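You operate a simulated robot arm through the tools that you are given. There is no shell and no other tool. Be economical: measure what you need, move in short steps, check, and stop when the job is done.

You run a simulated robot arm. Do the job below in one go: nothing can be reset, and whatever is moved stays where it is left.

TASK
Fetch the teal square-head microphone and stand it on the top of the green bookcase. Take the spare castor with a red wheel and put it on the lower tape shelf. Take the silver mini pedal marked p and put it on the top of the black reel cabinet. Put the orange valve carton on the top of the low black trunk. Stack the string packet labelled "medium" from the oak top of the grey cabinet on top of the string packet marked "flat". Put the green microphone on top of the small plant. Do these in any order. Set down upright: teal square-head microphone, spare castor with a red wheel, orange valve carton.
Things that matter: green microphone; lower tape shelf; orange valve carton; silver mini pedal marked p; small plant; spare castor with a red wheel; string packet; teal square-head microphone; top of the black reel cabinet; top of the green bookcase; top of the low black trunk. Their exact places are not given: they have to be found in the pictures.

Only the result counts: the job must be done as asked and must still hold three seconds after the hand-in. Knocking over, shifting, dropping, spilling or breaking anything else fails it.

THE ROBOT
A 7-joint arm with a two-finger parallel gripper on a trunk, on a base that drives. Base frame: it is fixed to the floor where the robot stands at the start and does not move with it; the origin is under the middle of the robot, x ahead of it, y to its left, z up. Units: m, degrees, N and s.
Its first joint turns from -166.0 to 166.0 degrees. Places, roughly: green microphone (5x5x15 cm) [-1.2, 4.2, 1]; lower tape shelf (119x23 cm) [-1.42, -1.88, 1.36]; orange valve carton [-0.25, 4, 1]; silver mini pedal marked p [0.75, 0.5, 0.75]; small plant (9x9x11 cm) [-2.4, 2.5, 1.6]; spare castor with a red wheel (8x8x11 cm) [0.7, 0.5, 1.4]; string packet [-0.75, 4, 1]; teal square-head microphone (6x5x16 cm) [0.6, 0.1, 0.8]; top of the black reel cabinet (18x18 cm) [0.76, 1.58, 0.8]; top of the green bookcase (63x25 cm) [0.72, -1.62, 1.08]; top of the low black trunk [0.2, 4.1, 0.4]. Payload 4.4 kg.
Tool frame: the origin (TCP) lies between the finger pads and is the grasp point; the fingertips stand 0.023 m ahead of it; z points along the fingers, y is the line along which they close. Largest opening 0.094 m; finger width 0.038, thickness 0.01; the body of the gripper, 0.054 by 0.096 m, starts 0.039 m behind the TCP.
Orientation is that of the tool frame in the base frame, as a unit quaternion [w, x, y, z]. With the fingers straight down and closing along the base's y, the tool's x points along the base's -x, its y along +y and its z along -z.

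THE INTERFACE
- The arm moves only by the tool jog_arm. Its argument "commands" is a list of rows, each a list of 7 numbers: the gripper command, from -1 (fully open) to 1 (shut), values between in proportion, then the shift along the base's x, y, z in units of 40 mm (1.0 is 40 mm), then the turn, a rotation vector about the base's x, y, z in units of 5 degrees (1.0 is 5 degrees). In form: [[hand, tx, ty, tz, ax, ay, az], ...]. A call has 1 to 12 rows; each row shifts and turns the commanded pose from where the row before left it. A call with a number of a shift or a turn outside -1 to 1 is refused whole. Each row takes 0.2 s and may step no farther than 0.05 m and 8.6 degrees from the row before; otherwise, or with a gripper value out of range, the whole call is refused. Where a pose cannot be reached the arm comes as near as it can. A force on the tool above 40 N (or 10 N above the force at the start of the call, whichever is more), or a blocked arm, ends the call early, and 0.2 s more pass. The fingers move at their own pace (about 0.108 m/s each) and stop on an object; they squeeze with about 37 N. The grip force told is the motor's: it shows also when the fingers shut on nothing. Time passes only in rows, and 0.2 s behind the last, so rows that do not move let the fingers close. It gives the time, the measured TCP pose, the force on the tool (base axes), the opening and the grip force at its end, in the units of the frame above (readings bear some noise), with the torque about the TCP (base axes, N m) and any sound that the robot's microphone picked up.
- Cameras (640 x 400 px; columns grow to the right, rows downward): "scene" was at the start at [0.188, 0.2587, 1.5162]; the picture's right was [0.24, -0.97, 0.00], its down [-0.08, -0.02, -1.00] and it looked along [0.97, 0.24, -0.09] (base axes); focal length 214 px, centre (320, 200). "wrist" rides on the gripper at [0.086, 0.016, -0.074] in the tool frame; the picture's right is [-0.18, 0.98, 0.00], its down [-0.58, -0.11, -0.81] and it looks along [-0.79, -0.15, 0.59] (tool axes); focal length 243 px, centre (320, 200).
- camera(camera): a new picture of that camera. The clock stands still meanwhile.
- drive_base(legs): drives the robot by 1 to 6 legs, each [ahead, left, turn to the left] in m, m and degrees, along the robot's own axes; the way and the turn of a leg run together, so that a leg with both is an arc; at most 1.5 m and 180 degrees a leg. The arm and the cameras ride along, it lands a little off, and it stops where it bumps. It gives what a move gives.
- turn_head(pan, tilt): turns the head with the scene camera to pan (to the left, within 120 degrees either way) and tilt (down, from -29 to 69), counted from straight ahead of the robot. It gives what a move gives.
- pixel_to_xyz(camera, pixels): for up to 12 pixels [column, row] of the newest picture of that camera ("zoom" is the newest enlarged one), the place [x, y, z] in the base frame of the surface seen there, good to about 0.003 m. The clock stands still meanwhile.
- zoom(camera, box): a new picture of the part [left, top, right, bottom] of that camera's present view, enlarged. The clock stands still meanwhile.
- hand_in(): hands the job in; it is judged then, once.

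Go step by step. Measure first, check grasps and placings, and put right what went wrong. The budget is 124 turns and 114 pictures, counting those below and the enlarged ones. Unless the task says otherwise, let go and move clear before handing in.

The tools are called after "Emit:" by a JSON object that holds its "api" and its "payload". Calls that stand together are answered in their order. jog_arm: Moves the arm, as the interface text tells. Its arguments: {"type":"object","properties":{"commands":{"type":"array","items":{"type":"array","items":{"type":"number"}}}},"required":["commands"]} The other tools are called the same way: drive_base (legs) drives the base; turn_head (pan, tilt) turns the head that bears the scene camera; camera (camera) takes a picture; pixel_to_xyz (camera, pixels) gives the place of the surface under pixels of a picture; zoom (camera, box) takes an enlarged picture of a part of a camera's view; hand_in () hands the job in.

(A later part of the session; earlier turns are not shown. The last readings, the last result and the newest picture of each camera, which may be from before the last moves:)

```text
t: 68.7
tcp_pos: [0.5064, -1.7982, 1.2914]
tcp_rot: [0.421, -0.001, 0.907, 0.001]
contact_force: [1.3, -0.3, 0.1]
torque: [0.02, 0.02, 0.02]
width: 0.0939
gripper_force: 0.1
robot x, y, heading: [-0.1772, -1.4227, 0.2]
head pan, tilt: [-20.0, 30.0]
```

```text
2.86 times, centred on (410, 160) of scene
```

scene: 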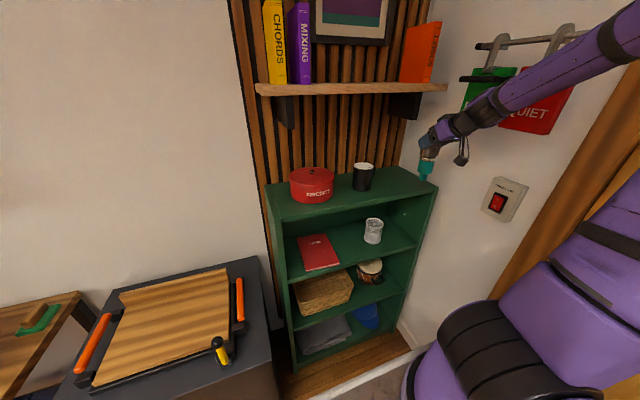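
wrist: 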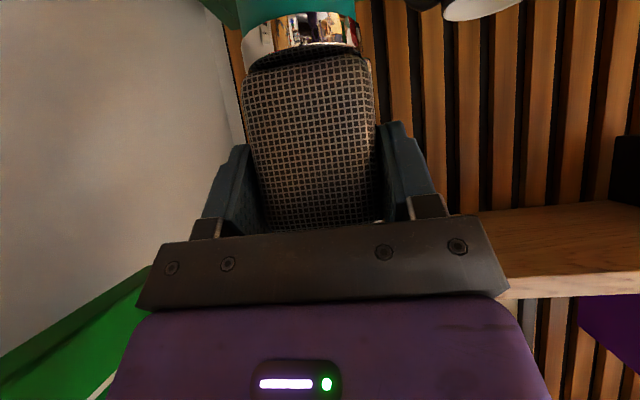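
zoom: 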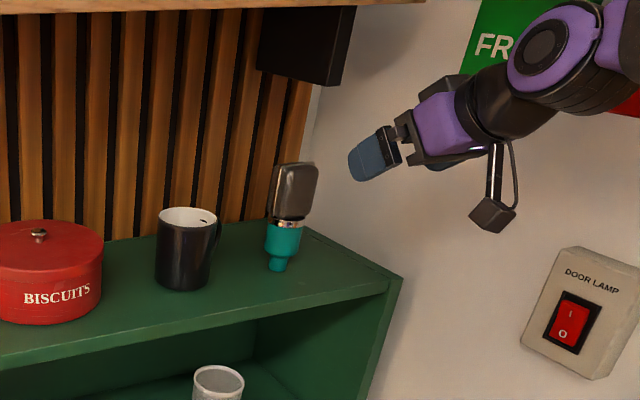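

The mic stands on the bookcase. Now drive back to the castor on the wall shelf, re-centring the arm.

Emit:
{"api": "drive_base", "payload": {"legs": [[-0.15, 0, 0], [0, 1.5, 0], [0, 0.07, 0]]}}

Emit:
{"api": "jog_arm", "payload": {"commands": [[-1, 0, 1, 0.3, 0, 0, 0], [-1, 0, 1, 0.3, 0, 0, 0], [-1, 0, 1, 0.3, 0, 0, 0], [-1, 0, 1, 0.3, 0, 0, 0], [-1, 0, 1, 0.3, 0, 0, 0], [-1, 0, 1, 0.3, 0, 0, 0], [-1, 0, 1, 0.3, 0, 0, 0], [-1, 0, 1, 0.3, 0, 0, 0], [-1, 0, 1, 0.3, 0, 0, 0], [-1, 0, 1, 0.3, 0, 0, 0], [-1, 0, 1, 0.3, 0, 0, 0], [-1, 0, 1, 0.3, 0, 0, 0]]}}

Emit:
{"api": "jog_arm", "payload": {"commands": [[-1, 0, 1, 0, 0, 0, 0], [-1, 0, 1, 0, 0, 0, 0], [-1, 0, 1, 0, 0, 0, 0], [-1, 0, 1, 0, 0, 0, 0], [-1, 0, 1, 0, 0, 0, 0], [-1, 0, 1, 0, 0, 0, 0]]}}

Emit:
{"api": "camera", "payload": {"camera": "wrist"}}

Emit:
{"api": "turn_head", "payload": {"pan": 25, "tilt": 5}}

Emit:
{"api": "camera", "payload": {"camera": "scene"}}

```text
t: 77.7
tcp_pos: [0.3494, -0.2165, 1.2923]
tcp_rot: [0.422, -0.005, 0.907, 0.003]
contact_force: [0.2, -0.5, 0.0]
torque: [-0.01, 0.02, 0.03]
width: 0.094
gripper_force: 0.1
robot x, y, heading: [-0.3364, 0.1482, 0.4]
head pan, tilt: [-20.0, 30.0]
```

```text
t: 80.3
tcp_pos: [0.3492, 0.2646, 1.4359]
tcp_rot: [0.423, -0.005, 0.906, 0.004]
contact_force: [-0.7, -0.9, -0.8]
torque: [0.03, 0.0, 0.04]
width: 0.094
gripper_force: 0.1
robot x, y, heading: [-0.3377, 0.1518, 0.5]
head pan, tilt: [-20.0, 30.0]
```

```text
t: 81.7
tcp_pos: [0.3503, 0.5035, 1.4352]
tcp_rot: [0.422, -0.004, 0.906, 0.002]
contact_force: [0.0, -0.5, 0.1]
torque: [0.01, -0.01, 0.04]
width: 0.094
gripper_force: 0.0
robot x, y, heading: [-0.3365, 0.1518, 0.9]
head pan, tilt: [-20.0, 30.0]
```

```text
83 pictures are left
```

wrist: 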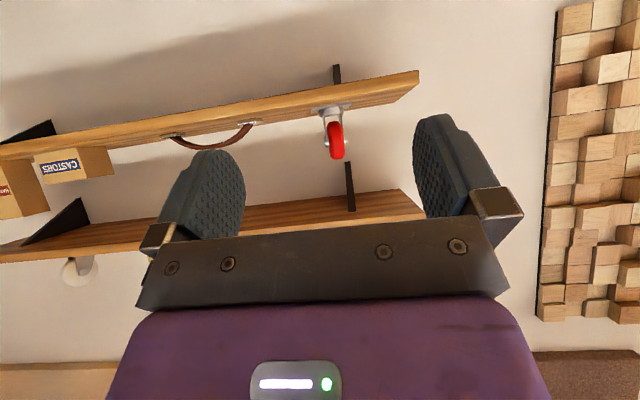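

```text
t: 82.8
tcp_pos: [0.3511, 0.5044, 1.435]
tcp_rot: [0.422, -0.005, 0.906, 0.003]
contact_force: [0.6, 0.0, 0.2]
torque: [0.02, 0.02, 0.02]
width: 0.094
gripper_force: 0.2
robot x, y, heading: [-0.339, 0.1518, 0.3]
head pan, tilt: [25.0, 5.0]
```

```text
82 pictures are left
```

scene: 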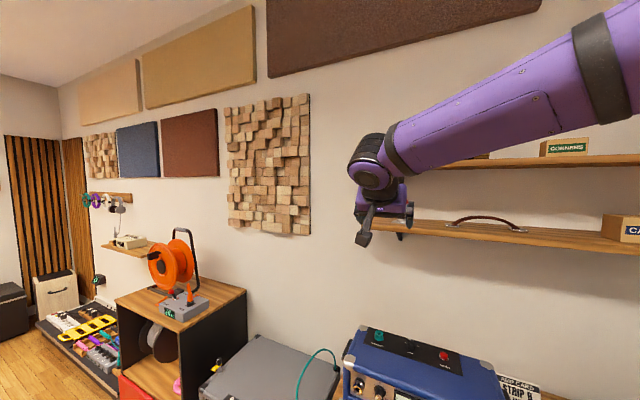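

Emit:
{"api": "zoom", "payload": {"camera": "wrist", "box": [290, 70, 390, 190]}}

Emit:
{"api": "pixel_to_xyz", "payload": {"camera": "wrist", "pixels": [[336, 150], [336, 135], [330, 140], [343, 140], [328, 118], [314, 111], [346, 106], [330, 108], [337, 158], [360, 115], [395, 200], [413, 78]]}}

```text
3.33 times, centred on (340, 130) of wrist
```

zoom: 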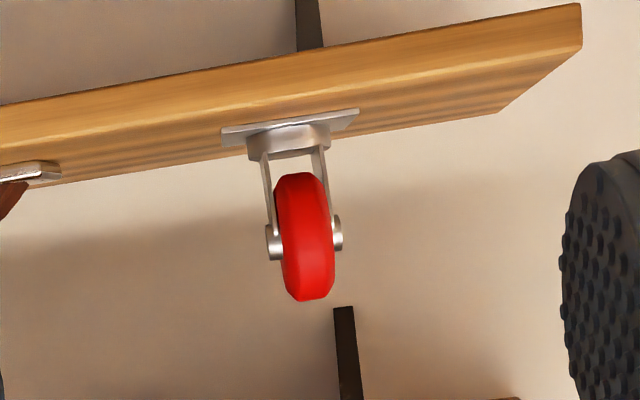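

```text
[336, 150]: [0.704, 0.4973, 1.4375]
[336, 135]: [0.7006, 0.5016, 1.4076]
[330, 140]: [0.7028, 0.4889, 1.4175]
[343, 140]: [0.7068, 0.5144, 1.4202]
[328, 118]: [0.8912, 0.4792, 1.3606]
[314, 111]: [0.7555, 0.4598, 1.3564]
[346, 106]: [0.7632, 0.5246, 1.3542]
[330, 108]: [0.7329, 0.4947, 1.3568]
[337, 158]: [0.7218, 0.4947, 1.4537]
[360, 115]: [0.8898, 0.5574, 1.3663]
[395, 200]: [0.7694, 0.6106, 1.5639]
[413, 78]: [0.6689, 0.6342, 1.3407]
```

The castor wheel axis is turned about −7°, wheel centre about (0.733,0.495,1.425), shelf 1.355. I drive forward 0.2 m and add 10° tilt and −6.5° yaw before approaching.

Emit:
{"api": "drive_base", "payload": {"legs": [[0.2, 0, 0]]}}

Emit:
{"api": "jog_arm", "payload": {"commands": [[-1, 0, 0, 0, 0, -1, 0], [-1, 0, 0, 0, 0, -1, 0], [-1, 0, 0, 0, 0, 0, -1], [-1, 0, 0, 0, 0, 0, -0.3]]}}

Emit:
{"api": "camera", "payload": {"camera": "wrist"}}

Emit:
{"api": "camera", "payload": {"camera": "scene"}}

```text
t: 84.4
tcp_pos: [0.5516, 0.5071, 1.4354]
tcp_rot: [0.422, -0.006, 0.907, 0.004]
contact_force: [0.1, -1.0, -0.2]
torque: [0.0, 0.02, 0.02]
width: 0.0941
gripper_force: 0.1
robot x, y, heading: [-0.1351, 0.1518, 0.6]
head pan, tilt: [25.0, 5.0]
```

```text
t: 85.4
tcp_pos: [0.5522, 0.5058, 1.4346]
tcp_rot: [0.5, 0.044, 0.865, -0.026]
contact_force: [0.5, -0.3, -0.5]
torque: [0.03, 0.0, 0.0]
width: 0.094
gripper_force: 0.1
robot x, y, heading: [-0.1332, 0.1553, 0.6]
head pan, tilt: [25.0, 5.0]
```

```text
80 pictures are left
```

wrist: 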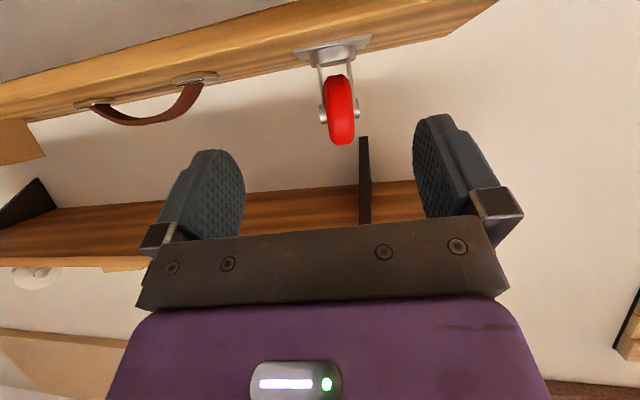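

```text
79 pictures are left
```

scene: 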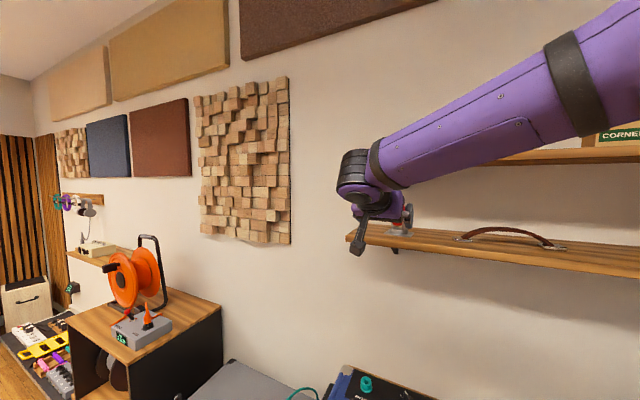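

Emit:
{"api": "pixel_to_xyz", "payload": {"camera": "wrist", "pixels": [[338, 100], [330, 110], [350, 110], [342, 138], [323, 115], [357, 113], [300, 57], [366, 45], [342, 142], [305, 50]]}}

Emit:
{"api": "zoom", "payload": {"camera": "wrist", "box": [280, 20, 400, 150]}}

```text
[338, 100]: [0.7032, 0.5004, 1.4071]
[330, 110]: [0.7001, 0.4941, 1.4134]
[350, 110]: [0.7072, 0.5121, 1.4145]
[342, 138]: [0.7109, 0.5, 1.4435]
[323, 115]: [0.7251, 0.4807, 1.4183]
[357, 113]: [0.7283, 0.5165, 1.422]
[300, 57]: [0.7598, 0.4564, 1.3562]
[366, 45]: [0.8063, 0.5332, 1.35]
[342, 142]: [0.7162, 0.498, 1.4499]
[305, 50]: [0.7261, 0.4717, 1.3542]
```

```text
3.08 times, centred on (340, 85) of wrist
```

zoom: 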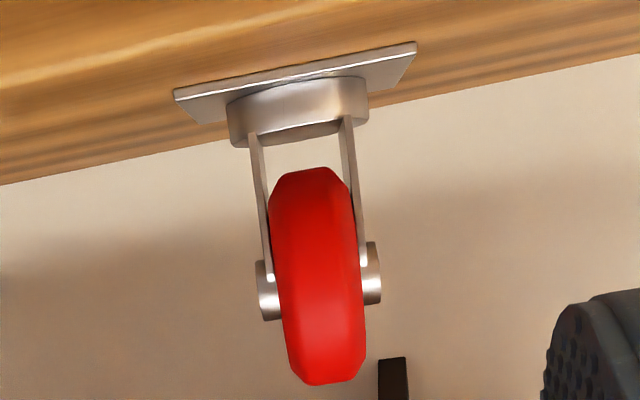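

Hub centre is (0.73,0.4985,1.42), yaw matches. Advance straight and close.

Emit:
{"api": "jog_arm", "payload": {"commands": [[-1, 0.88, -0.04, -0.04, 0, 0, 0], [-1, 0.88, -0.04, -0.04, 0, 0, 0], [-1, 0.88, -0.04, -0.04, 0, 0, 0], [-1, 0.88, -0.04, -0.04, 0, 0, 0], [-1, 0.88, -0.04, -0.04, 0, 0, 0]]}}

Emit:
{"api": "camera", "payload": {"camera": "wrist"}}

```text
t: 86.6
tcp_pos: [0.729, 0.4993, 1.4275]
tcp_rot: [0.5, 0.043, 0.865, -0.026]
contact_force: [-0.8, 1.0, 0.5]
torque: [-0.02, 0.02, 0.02]
width: 0.0939
gripper_force: 0.1
robot x, y, heading: [-0.1362, 0.1502, 0.9]
head pan, tilt: [25.0, 5.0]
```

```text
77 pictures are left
```

wrist: 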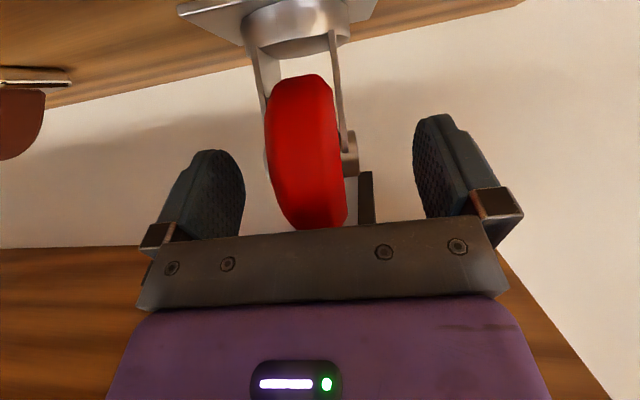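

The wheel sits centred as the mic did. Close, lift slightly, and pull out.

Emit:
{"api": "jog_arm", "payload": {"commands": [[1, 0, 0, 0, 0, 0, 0], [1, 0, 0, 0, 0, 0, 0], [1, 0, 0, 0, 0, 0, 0], [1, 0, 0, 0, 0, 0, 0], [1, 0, 0, 0.4, 0, 0, 0], [1, -0.2, 0, 0.4, 0, 0, 0], [1, -0.8, 0, 0, 0, 0, 0], [1, -1, 0, 0, 0, 0, 0], [1, -1, 0, 0, 0, 0, 0], [1, -1, 0, 0, 0, 0, 0], [1, -1, 0, 0, 0, 0, 0]]}}

Emit:
{"api": "camera", "payload": {"camera": "wrist"}}

```text
t: 89.0
tcp_pos: [0.5288, 0.4982, 1.4586]
tcp_rot: [0.499, 0.044, 0.865, -0.026]
contact_force: [0.8, 0.7, -4.0]
torque: [0.01, 0.02, 0.0]
width: 0.0278
gripper_force: 37.2
robot x, y, heading: [-0.1356, 0.1509, 0.7]
head pan, tilt: [25.0, 5.0]
```

```text
76 pictures are left
```

wrist: 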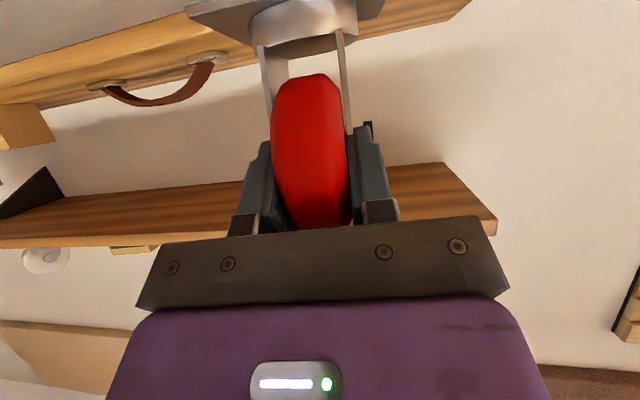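

Castor is held (opening 0.028), foot about 0.0745 below the TCP. Drive back, turn right 90°, and head toward the tape shelf wall.

Emit:
{"api": "drive_base", "payload": {"legs": [[-0.6, 0, 0], [0, 0, -90], [0.6, -0.5, 0]]}}

Emit:
{"api": "turn_head", "payload": {"pan": 0, "tilt": 15}}

Emit:
{"api": "camera", "payload": {"camera": "scene"}}

```text
t: 100.0
tcp_pos: [-0.8916, -1.1168, 1.4574]
tcp_rot: [0.334, 0.644, 0.578, -0.373]
contact_force: [-0.2, -0.4, -3.4]
torque: [0.04, 0.0, 0.02]
width: 0.0279
gripper_force: 37.8
robot x, y, heading: [-1.2316, -0.453, -89.9]
head pan, tilt: [25.0, 5.0]
```

```text
t: 100.9
tcp_pos: [-0.8905, -1.1154, 1.4585]
tcp_rot: [0.334, 0.644, 0.579, -0.372]
contact_force: [0.5, 0.8, -2.5]
torque: [0.03, -0.01, 0.01]
width: 0.0277
gripper_force: 37.1
robot x, y, heading: [-1.2327, -0.4524, -89.9]
head pan, tilt: [0.0, 15.0]
```

```text
75 pictures are left
```

scene: 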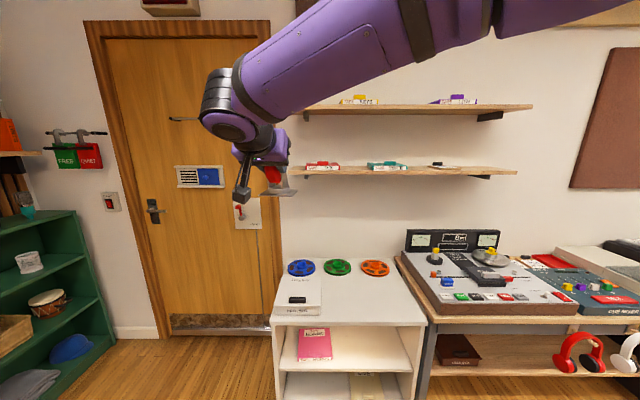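

Emit:
{"api": "zoom", "payload": {"camera": "scene", "box": [280, 85, 540, 190]}}

Emit:
{"api": "pixel_to_xyz", "payload": {"camera": "scene", "pixels": [[360, 169], [420, 170], [412, 168], [352, 168], [345, 170], [372, 165], [515, 175], [440, 166], [470, 170], [420, 110], [350, 108], [532, 107]]}}

```text
2.46 times, centred on (410, 138) of scene
```

zoom: 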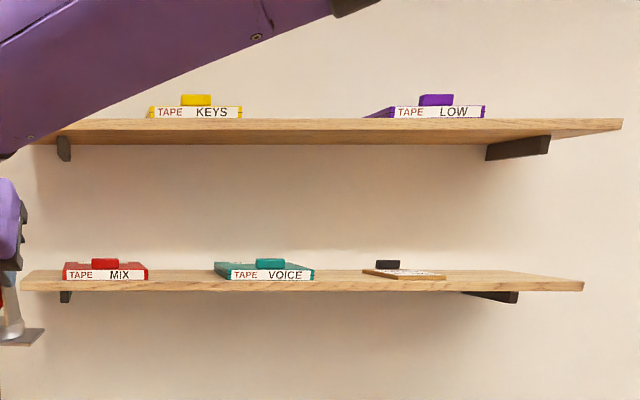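

```text
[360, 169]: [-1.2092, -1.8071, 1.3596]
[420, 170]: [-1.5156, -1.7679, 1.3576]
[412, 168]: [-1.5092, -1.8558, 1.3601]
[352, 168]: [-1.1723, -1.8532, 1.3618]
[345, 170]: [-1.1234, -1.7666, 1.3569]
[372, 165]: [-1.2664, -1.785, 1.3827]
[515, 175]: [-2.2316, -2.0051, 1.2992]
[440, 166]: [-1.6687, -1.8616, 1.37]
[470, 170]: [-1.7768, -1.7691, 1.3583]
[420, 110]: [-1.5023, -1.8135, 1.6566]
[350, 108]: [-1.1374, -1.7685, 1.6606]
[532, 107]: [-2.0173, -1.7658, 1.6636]
```

Free spot on the lower shelf is right of the dark item, near x −1.86. Check desk fronts and look right for obstacles before driving.

Emit:
{"api": "pixel_to_xyz", "payload": {"camera": "scene", "pixels": [[430, 320], [560, 317], [620, 330], [400, 325], [430, 395], [600, 395]]}}

Emit:
{"api": "turn_head", "payload": {"pan": -75, "tilt": 40}}

Emit:
{"api": "camera", "payload": {"camera": "scene"}}

Emit:
{"api": "pixel_to_xyz", "payload": {"camera": "scene", "pixels": [[200, 100], [200, 200], [200, 300], [300, 100], [300, 200], [300, 300], [400, 100], [400, 200], [400, 300], [500, 150], [500, 250], [350, 50]]}}

```text
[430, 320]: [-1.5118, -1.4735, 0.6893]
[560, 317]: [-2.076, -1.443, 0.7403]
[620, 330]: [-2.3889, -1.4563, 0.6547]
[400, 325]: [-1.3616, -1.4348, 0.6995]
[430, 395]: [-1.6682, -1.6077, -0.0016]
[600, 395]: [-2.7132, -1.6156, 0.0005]
```

```text
t: 102.4
tcp_pos: [-0.8896, -1.1151, 1.4586]
tcp_rot: [0.334, 0.645, 0.578, -0.373]
contact_force: [0.0, 0.3, -2.5]
torque: [0.08, -0.03, -0.02]
width: 0.0283
gripper_force: 37.2
robot x, y, heading: [-1.2326, -0.4489, -89.7]
head pan, tilt: [-75.0, 40.0]
```

```text
73 pictures are left
```

scene: 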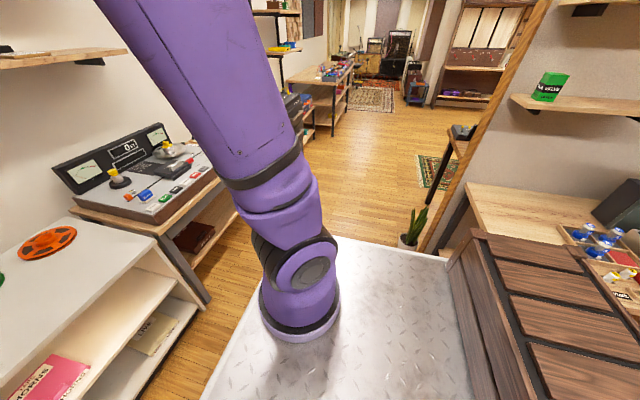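

```text
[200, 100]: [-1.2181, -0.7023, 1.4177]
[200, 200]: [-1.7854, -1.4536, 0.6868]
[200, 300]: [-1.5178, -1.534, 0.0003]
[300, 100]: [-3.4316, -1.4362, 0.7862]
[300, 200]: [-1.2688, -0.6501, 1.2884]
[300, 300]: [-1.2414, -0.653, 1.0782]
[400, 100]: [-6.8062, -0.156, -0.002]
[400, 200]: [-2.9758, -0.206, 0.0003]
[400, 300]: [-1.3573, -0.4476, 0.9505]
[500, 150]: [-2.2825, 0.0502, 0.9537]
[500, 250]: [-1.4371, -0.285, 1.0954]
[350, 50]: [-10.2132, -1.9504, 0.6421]
```

Desk fronts are at y≈−1.44 and a plant/partition stands near (−2.1,0). I drive ahead 0.3, right 0.72, then a little ahead.

Emit:
{"api": "drive_base", "payload": {"legs": [[0.3, 0, 0], [0, -0.72, 0], [0.15, 0, 0]]}}

Emit:
{"api": "turn_head", "payload": {"pan": 5, "tilt": 15}}

Emit:
{"api": "camera", "payload": {"camera": "scene"}}

Emit:
{"api": "camera", "payload": {"camera": "wrist"}}

```text
t: 108.9
tcp_pos: [-1.6117, -1.567, 1.4584]
tcp_rot: [0.333, 0.645, 0.577, -0.373]
contact_force: [-0.6, -0.1, -3.3]
torque: [0.04, -0.01, 0.02]
width: 0.0277
gripper_force: 37.5
robot x, y, heading: [-1.9492, -0.9036, -89.9]
head pan, tilt: [-75.0, 40.0]
```

```text
t: 110.5
tcp_pos: [-1.6097, -1.567, 1.4583]
tcp_rot: [0.333, 0.645, 0.578, -0.372]
contact_force: [0.2, 0.3, -3.7]
torque: [0.05, 0.0, -0.01]
width: 0.0277
gripper_force: 37.1
robot x, y, heading: [-1.9512, -0.9021, -90.1]
head pan, tilt: [5.0, 15.0]
```

```text
72 pictures are left
```

scene: 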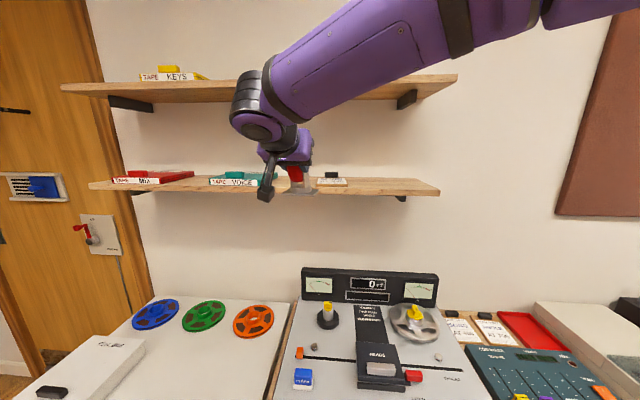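

```text
71 pictures are left
```

wrist: 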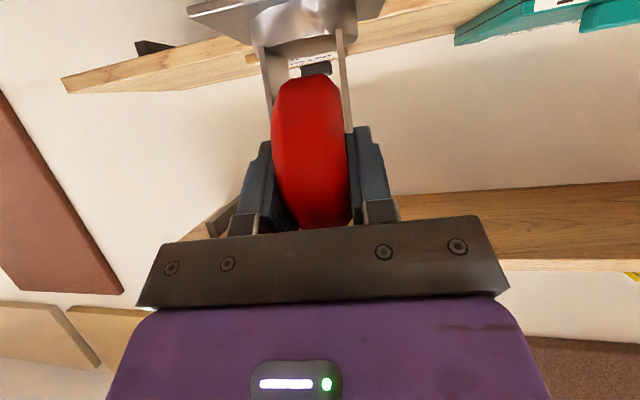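

Emit:
{"api": "pixel_to_xyz", "payload": {"camera": "scene", "pixels": [[346, 186], [348, 180], [440, 191], [425, 182], [380, 183], [400, 185], [455, 76], [455, 82]]}}

```text
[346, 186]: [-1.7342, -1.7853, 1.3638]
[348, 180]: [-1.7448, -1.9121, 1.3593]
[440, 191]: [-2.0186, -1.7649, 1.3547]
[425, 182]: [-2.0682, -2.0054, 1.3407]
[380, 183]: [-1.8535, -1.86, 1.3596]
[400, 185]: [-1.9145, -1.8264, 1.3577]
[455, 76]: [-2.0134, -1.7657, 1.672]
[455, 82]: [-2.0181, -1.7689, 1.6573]
```

Target TCP (−1.87,−1.85). Move sideways first, then in over the shelf.

Emit:
{"api": "jog_arm", "payload": {"commands": [[1, -0.93, 0, 0, 0, 0, 0], [1, -0.93, 0, 0, 0, 0, 0], [1, -0.93, 0, 0, 0, 0, 0], [1, -0.93, 0, 0, 0, 0, 0], [1, -0.93, 0, 0, 0, 0, 0], [1, -0.93, 0, 0, 0, 0, 0], [1, -0.93, 0, 0, 0, 0, 0]]}}

Emit:
{"api": "jog_arm", "payload": {"commands": [[1, 0, -0.885, 0, 0, 0, 0], [1, 0, -0.885, 0, 0, 0, 0], [1, 0, -0.885, 0, 0, 0, 0], [1, 0, -0.885, 0, 0, 0, 0], [1, 0, -0.885, 0, 0, 0, 0], [1, 0, -0.885, 0, 0, 0, 0], [1, 0, -0.885, 0, 0, 0, 0], [1, 0, -0.885, 0, 0, 0, 0]]}}

Emit:
{"api": "camera", "payload": {"camera": "scene"}}

Emit:
{"api": "camera", "payload": {"camera": "wrist"}}

```text
t: 112.1
tcp_pos: [-1.8704, -1.5674, 1.4584]
tcp_rot: [0.332, 0.646, 0.577, -0.373]
contact_force: [-0.5, 1.1, -2.8]
torque: [0.04, 0.06, -0.04]
width: 0.0276
gripper_force: 37.5
robot x, y, heading: [-1.9456, -0.8997, -90.1]
head pan, tilt: [5.0, 15.0]
```

```text
t: 113.9
tcp_pos: [-1.8717, -1.8495, 1.4578]
tcp_rot: [0.332, 0.646, 0.577, -0.373]
contact_force: [-0.4, 0.1, -1.8]
torque: [0.05, -0.05, 0.01]
width: 0.0276
gripper_force: 36.4
robot x, y, heading: [-1.9497, -0.9021, -89.9]
head pan, tilt: [5.0, 15.0]
```

```text
70 pictures are left
```

scene: 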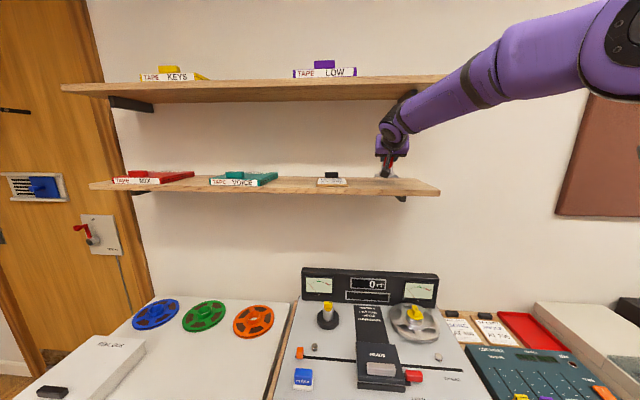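

```text
69 pictures are left
```

wrist: 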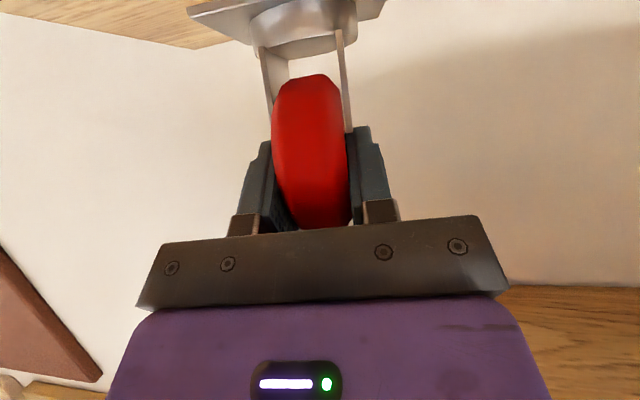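

Well placed; lower 22 mm and continue in small steps to contact.

Emit:
{"api": "jog_arm", "payload": {"commands": [[1, 0, 0, -0.4, 0, 0, 0], [1, 0, 0, -0.1, 0, 0, 0], [1, 0, 0, -0.05, 0, 0, 0], [1, 0, 0, -0.05, 0, 0, 0], [1, 0, 0, 0, 0, 0, 0]]}}

```text
t: 115.1
tcp_pos: [-1.8714, -1.8497, 1.436]
tcp_rot: [0.334, 0.645, 0.576, -0.374]
contact_force: [3.7, -5.0, 14.6]
torque: [-0.12, -0.19, -0.01]
width: 0.0279
gripper_force: 37.0
robot x, y, heading: [-1.9499, -0.9021, -90.2]
head pan, tilt: [5.0, 15.0]
```

Contact (14.6 N). Ease off slightly, release and back out.

Emit:
{"api": "jog_arm", "payload": {"commands": [[1, 0, 0, 0.03, 0, 0, 0], [0, 0, 0, 0, 0, 0, 0], [-1, 0, 0, 0, 0, 0, 0], [-1, 0, 0, 0, 0, 0, 0], [-1, 0, 0, 0, 0, 0, 0], [-1, 0.08, 0.7, 0.2, 0, 0, 0], [-1, 0.08, 0.9, 0.2, 0, 0, 0], [-1, 0.08, 0.9, 0, 0, 0, 0], [-1, 0, 1, 0, 0, 0, 0], [-1, 0, 1, 0, 0, 0, 0], [-1, 0, 1, 0, 0, 0, 0]]}}

Emit:
{"api": "zoom", "payload": {"camera": "scene", "box": [280, 90, 480, 220]}}

Emit:
{"api": "camera", "payload": {"camera": "wrist"}}

```text
t: 117.5
tcp_pos: [-1.8618, -1.6313, 1.4516]
tcp_rot: [0.332, 0.646, 0.577, -0.373]
contact_force: [-0.8, -0.8, -0.4]
torque: [-0.01, 0.03, 0.02]
width: 0.0939
gripper_force: 0.1
robot x, y, heading: [-1.946, -0.9022, -90.3]
head pan, tilt: [5.0, 15.0]
```

```text
3.08 times, centred on (380, 155) of scene
```

zoom: 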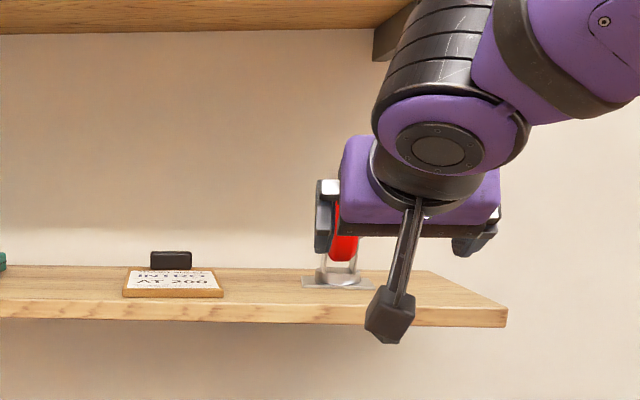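

```text
67 pictures are left
```

wrist: 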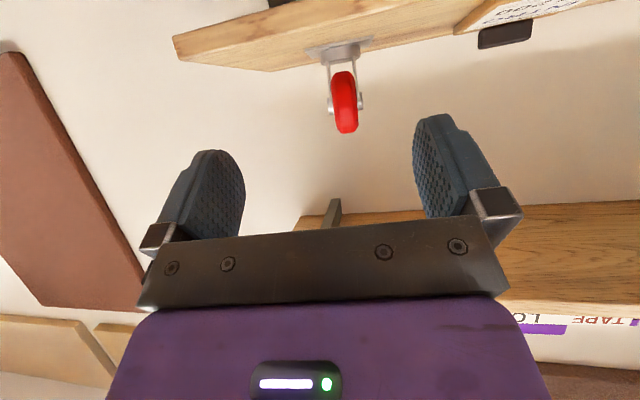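

The castor stands on the lower tape shelf. Next the pedal: I drive to about (−0.3,1.05) facing the reel cabinet/grey case.

Emit:
{"api": "drive_base", "payload": {"legs": [[-0.1, 0, 0], [0, 0, 90], [1.4, 0, 0], [0, 1.0, 0], [0, 0.85, 0], [0.2, 0, 0]]}}

Emit:
{"api": "turn_head", "payload": {"pan": 0, "tilt": 35}}

Emit:
{"api": "camera", "payload": {"camera": "scene"}}

```text
t: 139.2
tcp_pos: [0.3534, 1.1882, 1.4507]
tcp_rot: [0.499, 0.036, 0.866, -0.021]
contact_force: [-0.3, -0.9, 0.0]
torque: [-0.01, 0.03, 0.02]
width: 0.0941
gripper_force: 0.0
robot x, y, heading: [-0.3725, 1.0849, 1.6]
head pan, tilt: [5.0, 15.0]
```

```text
t: 140.1
tcp_pos: [0.3527, 1.1874, 1.4511]
tcp_rot: [0.5, 0.036, 0.865, -0.021]
contact_force: [0.7, 0.1, -0.4]
torque: [-0.01, -0.01, 0.01]
width: 0.0938
gripper_force: 0.0
robot x, y, heading: [-0.3737, 1.081, 1.5]
head pan, tilt: [0.0, 35.0]
```

```text
66 pictures are left
```

scene: 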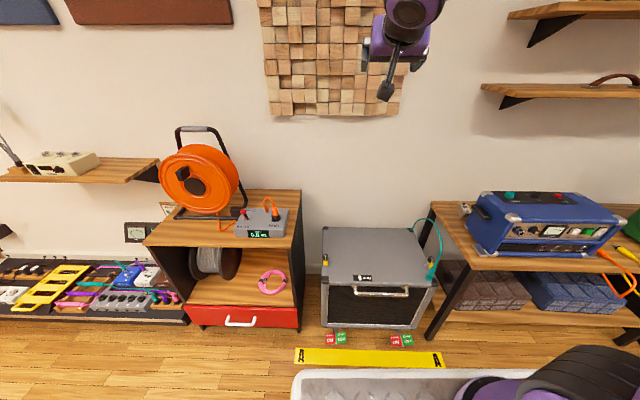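

Silver pedal seems visible at (465,208) beside the amp; zoom on it and on the cabinet top.

Emit:
{"api": "zoom", "payload": {"camera": "scene", "box": [420, 170, 540, 260]}}

Emit:
{"api": "pixel_to_xyz", "payload": {"camera": "scene", "pixels": [[465, 207], [470, 208], [463, 212], [440, 230], [282, 200], [275, 195], [245, 197], [296, 215], [240, 240], [160, 240], [300, 195], [250, 310]]}}

Emit:
{"api": "zoom", "payload": {"camera": "scene", "box": [140, 110, 320, 260]}}

```text
4.44 times, centred on (480, 215) of scene
```

zoom: 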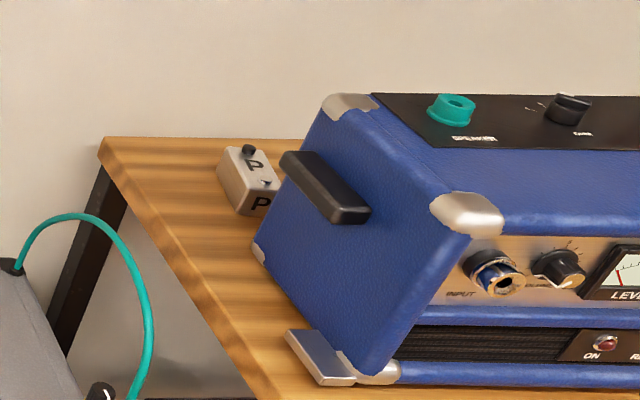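

```text
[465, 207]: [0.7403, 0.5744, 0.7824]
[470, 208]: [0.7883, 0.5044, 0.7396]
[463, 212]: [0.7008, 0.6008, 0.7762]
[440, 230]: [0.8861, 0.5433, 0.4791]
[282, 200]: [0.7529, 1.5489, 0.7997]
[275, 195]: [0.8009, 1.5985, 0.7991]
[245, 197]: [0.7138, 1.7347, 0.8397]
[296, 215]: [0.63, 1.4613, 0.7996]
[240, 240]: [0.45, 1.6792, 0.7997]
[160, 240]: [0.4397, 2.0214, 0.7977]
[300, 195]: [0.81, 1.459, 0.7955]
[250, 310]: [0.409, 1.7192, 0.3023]
```

```text
2.67 times, centred on (230, 185) of scene
```

zoom: 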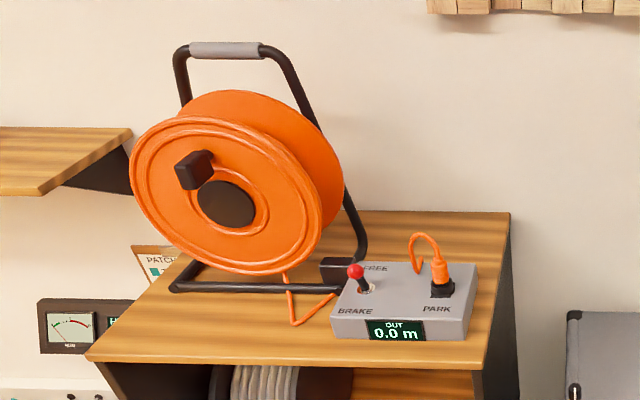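

Pedal P is at about x 0.70–0.775, y 0.55–0.60; the free spot on the cabinet is its right rear (0.755,1.555). I bring the tool vertical and flip it 180° about z so that the camera arm faces the wall.

Emit:
{"api": "jog_arm", "payload": {"commands": [[-1, 0.5, 0, -0.3, 0, 1, 0], [-1, 0.5, 0, -0.3, 0, 1, 0], [-1, 0.5, 0, -0.3, 0, 1, 0], [-1, 0.5, 0, -0.3, 0, 1, 0], [-1, 0, 0, -0.3, 0, 1, 0], [-1, 0, 0, -0.3, 0, 1, 0], [-1, 0, 0, -0.3, 0, 1, 0], [-1, 0, 0, -0.3, 0, 1, 0], [-1, 0, 0, -0.3, 0, 1, 0], [-1, 0, 0, -0.3, 0, 1, 0], [-1, 0, 0, -0.3, 0, 1, 0], [-1, 0, 0, -0.3, 0, 1, 0]]}}

Emit:
{"api": "jog_arm", "payload": {"commands": [[-1, 0, 0, 0, 0, 0, 1], [-1, 0, 0, 0, 0, 0, 1], [-1, 0, 0, 0, 0, 0, 1], [-1, 0, 0, 0, 0, 0, 1], [-1, 0, 0, 0, 0, 0, 1], [-1, 0, 0, 0, 0, 0, 1], [-1, 0, 0, 0, 0, 0, 1], [-1, 0, 0, 0, 0, 0, 1], [-1, 0, 0, 0, 0, 0, 1], [-1, 0, 0, 0, 0, 0, 1], [-1, 0, 0, 0, 0, 0, 1], [-1, 0, 0, 0, 0, 0, 1]]}}

Emit:
{"api": "jog_arm", "payload": {"commands": [[-1, 0, 0, 0, 0, 0, 1], [-1, 0, 0, 0, 0, 0, 1], [-1, 0, 0, 0, 0, 0, 1], [-1, 0, 0, 0, 0, 0, 1], [-1, 0, 0, 0, 0, 0, 1], [-1, 0, 0, 0, 0, 0, 1], [-1, 0, 0, 0, 0, 0, 1], [-1, 0, 0, 0, 0, 0, 1], [-1, 0, 0, 0, 0, 0, 1], [-1, 0, 0, 0, 0, 0, 1], [-1, 0, 0, 0, 0, 0, 1], [-1, 0, 0, 0, 0, 0, 1]]}}

```text
t: 142.7
tcp_pos: [0.4335, 1.1882, 1.3072]
tcp_rot: [0.0, 0.02, 0.999, -0.038]
contact_force: [-0.5, -0.2, 0.2]
torque: [0.03, -0.01, 0.02]
width: 0.0941
gripper_force: 0.2
robot x, y, heading: [-0.3763, 1.0797, 1.5]
head pan, tilt: [0.0, 35.0]
```

```text
t: 145.3
tcp_pos: [0.4334, 1.1876, 1.3076]
tcp_rot: [0.019, -0.482, 0.876, -0.032]
contact_force: [-0.5, -0.4, 0.0]
torque: [-0.03, -0.05, 0.04]
width: 0.0938
gripper_force: 0.3
robot x, y, heading: [-0.373, 1.0757, 1.2]
head pan, tilt: [0.0, 35.0]
```

```text
t: 147.9
tcp_pos: [0.434, 1.186, 1.307]
tcp_rot: [-0.032, 0.856, -0.516, 0.019]
contact_force: [0.9, 0.9, -0.4]
torque: [-0.03, -0.02, 0.0]
width: 0.0941
gripper_force: 0.1
robot x, y, heading: [-0.3752, 1.0763, 1.7]
head pan, tilt: [0.0, 35.0]
```

Yaw works; correct a 4° residual tilt and complete the flip.

Emit:
{"api": "jog_arm", "payload": {"commands": [[-1, 0, 0, 0, -0.4, 0.76, 0], [-1, 0, 0, 0, 0, 0, 1], [-1, 0, 0, 0, 0, 0, 1], [-1, 0, 0, 0, 0, 0, 1], [-1, 0, 0, 0, 0, 0, 1], [-1, 0, 0, 0, 0, 0, 1], [-1, 0, 0, 0, 0, 0, 1], [-1, 0, 0, 0, 0, 0, 1], [-1, 0, 0, 0, 0, 0, 1], [-1, 0, 0, 0, 0, 0, 1], [-1, 0, 0, 0, 0, 0, 1]]}}

Emit:
{"api": "drive_base", "payload": {"legs": [[0.3, 0, -1.5]]}}

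Emit:
{"api": "camera", "payload": {"camera": "scene"}}

Emit:
{"api": "camera", "payload": {"camera": "wrist"}}

```text
t: 150.3
tcp_pos: [0.4335, 1.1882, 1.3073]
tcp_rot: [0.001, 0.994, -0.107, 0.0]
contact_force: [-1.2, 1.0, -0.5]
torque: [-0.02, 0.0, 0.0]
width: 0.0939
gripper_force: 0.1
robot x, y, heading: [-0.374, 1.0819, 1.5]
head pan, tilt: [0.0, 35.0]
```

```text
t: 152.3
tcp_pos: [0.7364, 1.1708, 1.3063]
tcp_rot: [-0.001, 0.993, -0.121, -0.001]
contact_force: [0.7, 0.2, 0.5]
torque: [-0.02, 0.02, 0.01]
width: 0.094
gripper_force: 0.0
robot x, y, heading: [-0.0768, 1.0836, 0.1]
head pan, tilt: [0.0, 35.0]
```

```text
63 pictures are left
```

scene: 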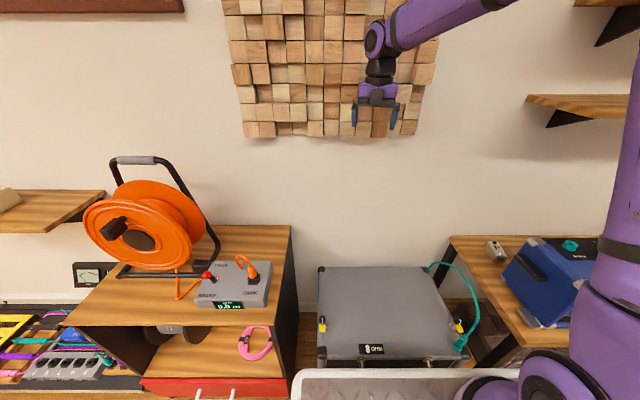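

```text
62 pictures are left
```

wrist: 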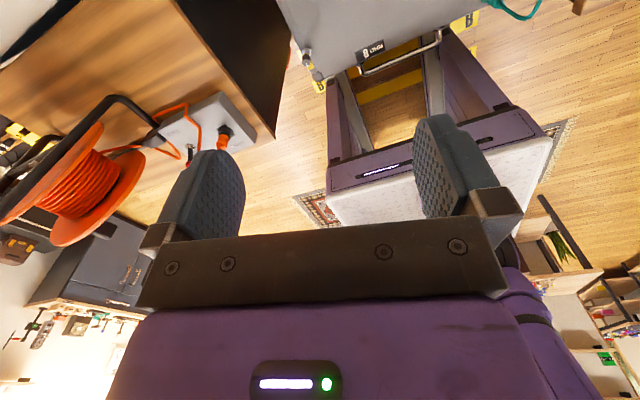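

The pedal is clearly visible at (495,251). Zoom and measure it.

Emit:
{"api": "zoom", "payload": {"camera": "scene", "box": [465, 225, 545, 285]}}

Emit:
{"api": "pixel_to_xyz", "payload": {"camera": "zoom", "pixels": [[180, 150], [220, 210], [260, 150], [290, 200], [300, 250], [200, 220], [230, 280], [330, 260], [240, 180], [160, 200]]}}

Emit:
{"api": "pixel_to_xyz", "payload": {"camera": "scene", "pixels": [[265, 262], [210, 262], [270, 245], [285, 240], [260, 238], [245, 265], [252, 275], [285, 228], [240, 232], [205, 268], [225, 262], [285, 300]]}}

```text
6.67 times, centred on (505, 255) of scene
```

zoom: 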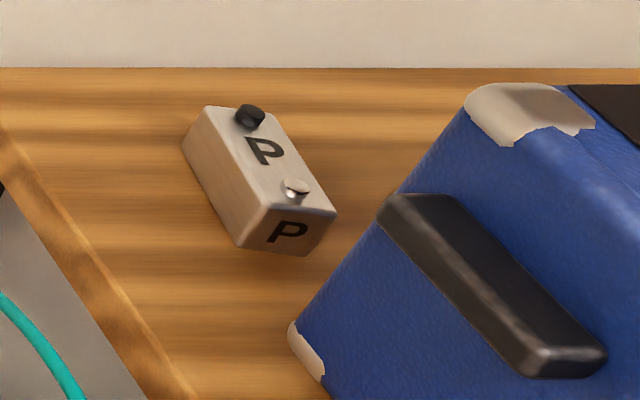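

```text
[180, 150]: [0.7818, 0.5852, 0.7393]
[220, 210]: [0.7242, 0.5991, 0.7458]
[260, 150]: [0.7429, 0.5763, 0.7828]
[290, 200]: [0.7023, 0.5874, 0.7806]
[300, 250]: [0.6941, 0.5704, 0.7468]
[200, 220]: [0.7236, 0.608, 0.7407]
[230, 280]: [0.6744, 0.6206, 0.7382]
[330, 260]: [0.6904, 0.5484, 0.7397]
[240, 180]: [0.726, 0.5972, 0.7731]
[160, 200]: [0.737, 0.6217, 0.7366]
```

```text
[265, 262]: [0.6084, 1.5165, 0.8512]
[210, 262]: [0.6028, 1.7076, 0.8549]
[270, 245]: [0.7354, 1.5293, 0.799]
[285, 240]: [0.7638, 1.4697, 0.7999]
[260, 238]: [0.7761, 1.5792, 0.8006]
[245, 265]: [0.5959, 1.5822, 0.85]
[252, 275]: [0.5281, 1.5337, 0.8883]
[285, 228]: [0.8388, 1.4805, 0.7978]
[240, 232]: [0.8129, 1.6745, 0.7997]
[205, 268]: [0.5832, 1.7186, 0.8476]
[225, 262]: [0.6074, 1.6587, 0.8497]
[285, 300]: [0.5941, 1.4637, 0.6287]
```

Pedal centre ≈(0.735,0.578), top 0.782, yaw ≈ −14.5°, which matches the tool's present yaw (−14°). Descend to z≈1.0 beyond the shelf end, then move right over the pedal.

Emit:
{"api": "jog_arm", "payload": {"commands": [[-1, 0, 0, -0.95, 0, 0, 0], [-1, 0, 0, -0.95, 0, 0, 0], [-1, 0, 0, -0.95, 0, 0, 0], [-1, 0, 0, -0.95, 0, 0, 0], [-1, 0, 0, -0.95, 0, 0, 0], [-1, 0, 0, -0.95, 0, 0, 0], [-1, 0, 0, -0.95, 0, 0, 0], [-1, 0, 0, -0.95, 0, 0, 0]]}}

Emit:
{"api": "jog_arm", "payload": {"commands": [[-1, 0, -1, 0, 0, 0, 0], [-1, 0, -1, 0, 0, 0, 0], [-1, 0, -1, 0, 0, 0, 0], [-1, 0, -1, 0, 0, 0, 0], [-1, 0, -1, 0, 0, 0, 0], [-1, 0, -1, 0, 0, 0, 0], [-1, 0, -1, 0, 0, 0, 0], [-1, 0, -1, 0, 0, 0, 0], [-1, 0, -1, 0, 0, 0, 0], [-1, 0, -1, 0, 0, 0, 0], [-1, 0, -1, 0, 0, 0, 0]]}}

Emit:
{"api": "camera", "payload": {"camera": "scene"}}

Emit:
{"api": "camera", "payload": {"camera": "wrist"}}

```text
t: 154.1
tcp_pos: [0.7356, 1.172, 1.0037]
tcp_rot: [0.0, 0.993, -0.12, 0.0]
contact_force: [-0.4, -0.7, 1.8]
torque: [-0.01, -0.01, 0.0]
width: 0.0942
gripper_force: 0.1
robot x, y, heading: [-0.0763, 1.0857, 0.1]
head pan, tilt: [0.0, 35.0]
```

```text
t: 156.5
tcp_pos: [0.7347, 0.733, 1.0031]
tcp_rot: [-0.001, 0.993, -0.12, -0.001]
contact_force: [0.3, -0.4, -0.5]
torque: [-0.04, 0.01, 0.01]
width: 0.094
gripper_force: 0.1
robot x, y, heading: [-0.0731, 1.0869, -0.0]
head pan, tilt: [0.0, 35.0]
```

```text
60 pictures are left
```

scene: 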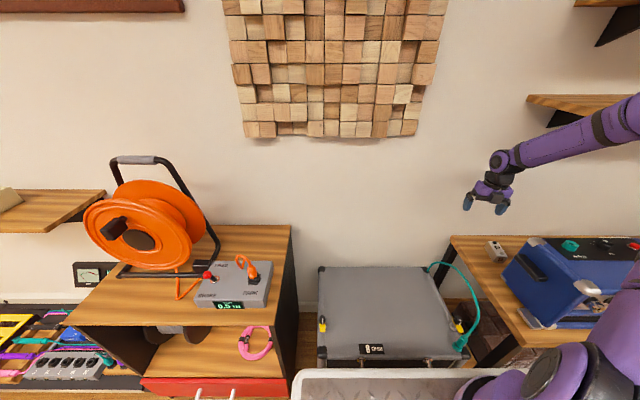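

```text
59 pictures are left
```

wrist: 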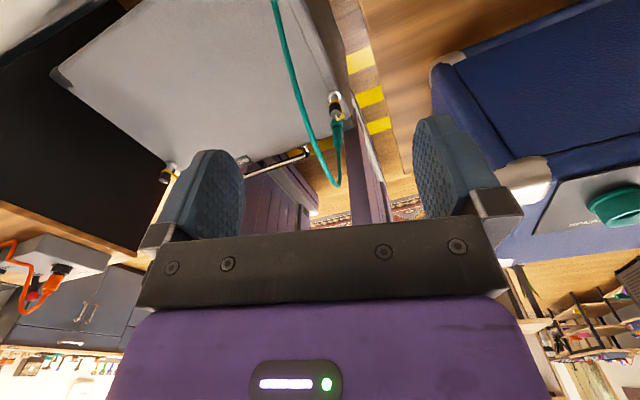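

The display on the reel box may have changed; I zoom there and measure the forearm to judge the clearance to amp and shelf.

Emit:
{"api": "pixel_to_xyz", "payload": {"camera": "scene", "pixels": [[500, 162], [520, 155], [560, 140], [600, 125], [632, 112], [605, 145], [635, 130], [495, 252]]}}

Emit:
{"api": "zoom", "payload": {"camera": "scene", "box": [60, 140, 300, 320]}}

Emit:
{"api": "turn_head", "payload": {"pan": -35, "tilt": 20}}

Emit:
{"api": "camera", "payload": {"camera": "scene"}}

```text
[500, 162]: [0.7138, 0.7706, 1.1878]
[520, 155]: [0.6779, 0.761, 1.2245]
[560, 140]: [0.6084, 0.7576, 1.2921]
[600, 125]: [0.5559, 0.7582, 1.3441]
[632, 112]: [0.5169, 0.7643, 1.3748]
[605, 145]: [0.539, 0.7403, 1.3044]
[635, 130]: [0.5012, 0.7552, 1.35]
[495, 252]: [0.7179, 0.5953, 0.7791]
```

```text
2.22 times, centred on (180, 230) of scene
```

zoom: 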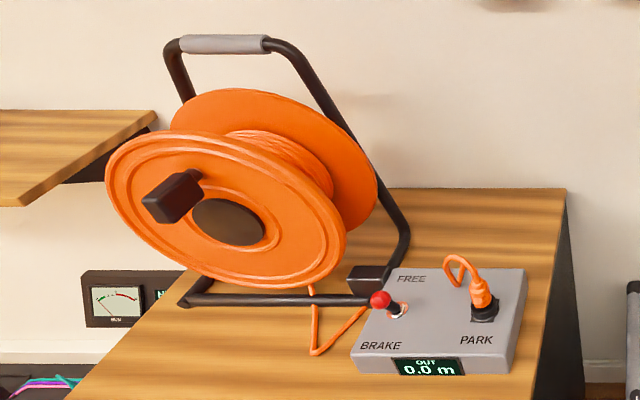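

```text
t: 157.5
tcp_pos: [0.7367, 0.7325, 1.0038]
tcp_rot: [0.001, 0.993, -0.121, -0.001]
contact_force: [-1.4, 0.9, 1.2]
torque: [-0.02, -0.03, 0.0]
width: 0.0941
gripper_force: 0.0
robot x, y, heading: [-0.0694, 1.0827, -0.1]
head pan, tilt: [-35.0, 20.0]
```

```text
57 pictures are left
```

scene: 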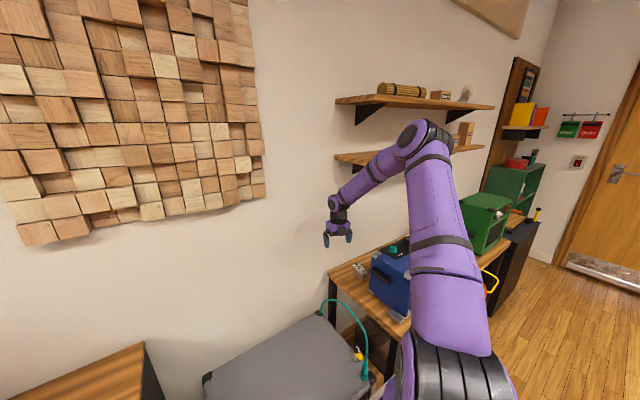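

Display still reads 0.0, fine. The forearm would come close over the amp, so I'll retreat, turn the base −29° so that the arm reaches from the left, and restore the tool yaw.

Emit:
{"api": "jog_arm", "payload": {"commands": [[-1, 0, 1, 0.3, 0, 0, 0], [-1, 0, 1, 0.3, 0, 0, 0], [-1, 0, 1, 0.3, 0, 0, 0], [-1, 0, 1, 0.3, 0, 0, 0], [-1, 0, 1, 0.3, 0, 0, 0], [-1, 0, 1, 0.3, 0, 0, 0], [-1, 0, 1, 0.3, 0, 0, 0], [-1, 0, 1, 0.3, 0, 0, 0], [-1, 0, 1, 0.3, 0, 0, 0]]}}

Emit:
{"api": "drive_base", "payload": {"legs": [[0, -0.04, -29]]}}

Emit:
{"api": "jog_arm", "payload": {"commands": [[-1, 0, 0, 0, 0, 0, 1], [-1, 0, 0, 0, 0, 0, 1], [-1, 0, 0, 0, 0, 0, 1], [-1, 0, 0, 0, 0, 0, 1], [-1, 0, 0, 0, 0, 0, 1], [-1, 0, 0, 0, 0, 0, 0.8]]}}

Emit:
{"api": "turn_head", "payload": {"pan": 0, "tilt": 25}}

Emit:
{"api": "camera", "payload": {"camera": "scene"}}

```text
t: 159.5
tcp_pos: [0.7363, 1.0901, 1.1117]
tcp_rot: [0.0, 0.993, -0.121, -0.001]
contact_force: [-0.6, -1.1, -0.5]
torque: [0.04, 0.0, 0.01]
width: 0.0941
gripper_force: 0.1
robot x, y, heading: [-0.0757, 1.0856, 0.0]
head pan, tilt: [-35.0, 20.0]
```

```text
t: 161.4
tcp_pos: [0.6243, 0.6517, 1.1135]
tcp_rot: [-0.001, 0.929, -0.37, -0.001]
contact_force: [-0.2, -0.2, -0.4]
torque: [-0.01, 0.04, -0.04]
width: 0.0943
gripper_force: 0.0
robot x, y, heading: [-0.0805, 1.045, -29.6]
head pan, tilt: [-35.0, 20.0]
```

```text
t: 162.8
tcp_pos: [0.6255, 0.6513, 1.113]
tcp_rot: [0.0, 0.992, -0.126, 0.0]
contact_force: [0.8, -0.8, 0.7]
torque: [0.0, 0.01, 0.02]
width: 0.0939
gripper_force: 0.1
robot x, y, heading: [-0.081, 1.0458, -29.7]
head pan, tilt: [-35.0, 20.0]
```

```text
t: 163.8
tcp_pos: [0.6245, 0.65, 1.1124]
tcp_rot: [0.001, 0.992, -0.125, -0.002]
contact_force: [0.2, -0.5, 0.1]
torque: [-0.02, -0.03, -0.02]
width: 0.0939
gripper_force: 0.0
robot x, y, heading: [-0.086, 1.0476, -29.4]
head pan, tilt: [0.0, 25.0]
```

```text
56 pictures are left
```

scene: 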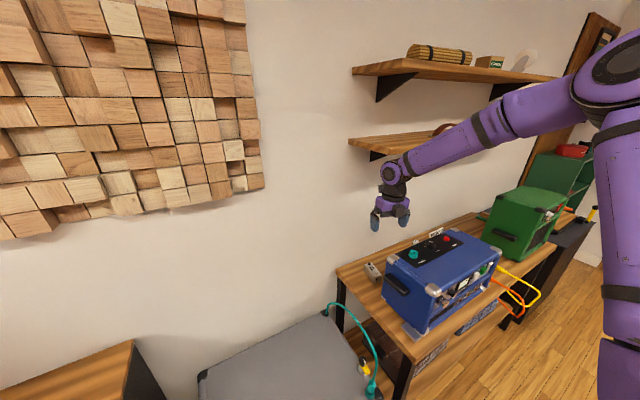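

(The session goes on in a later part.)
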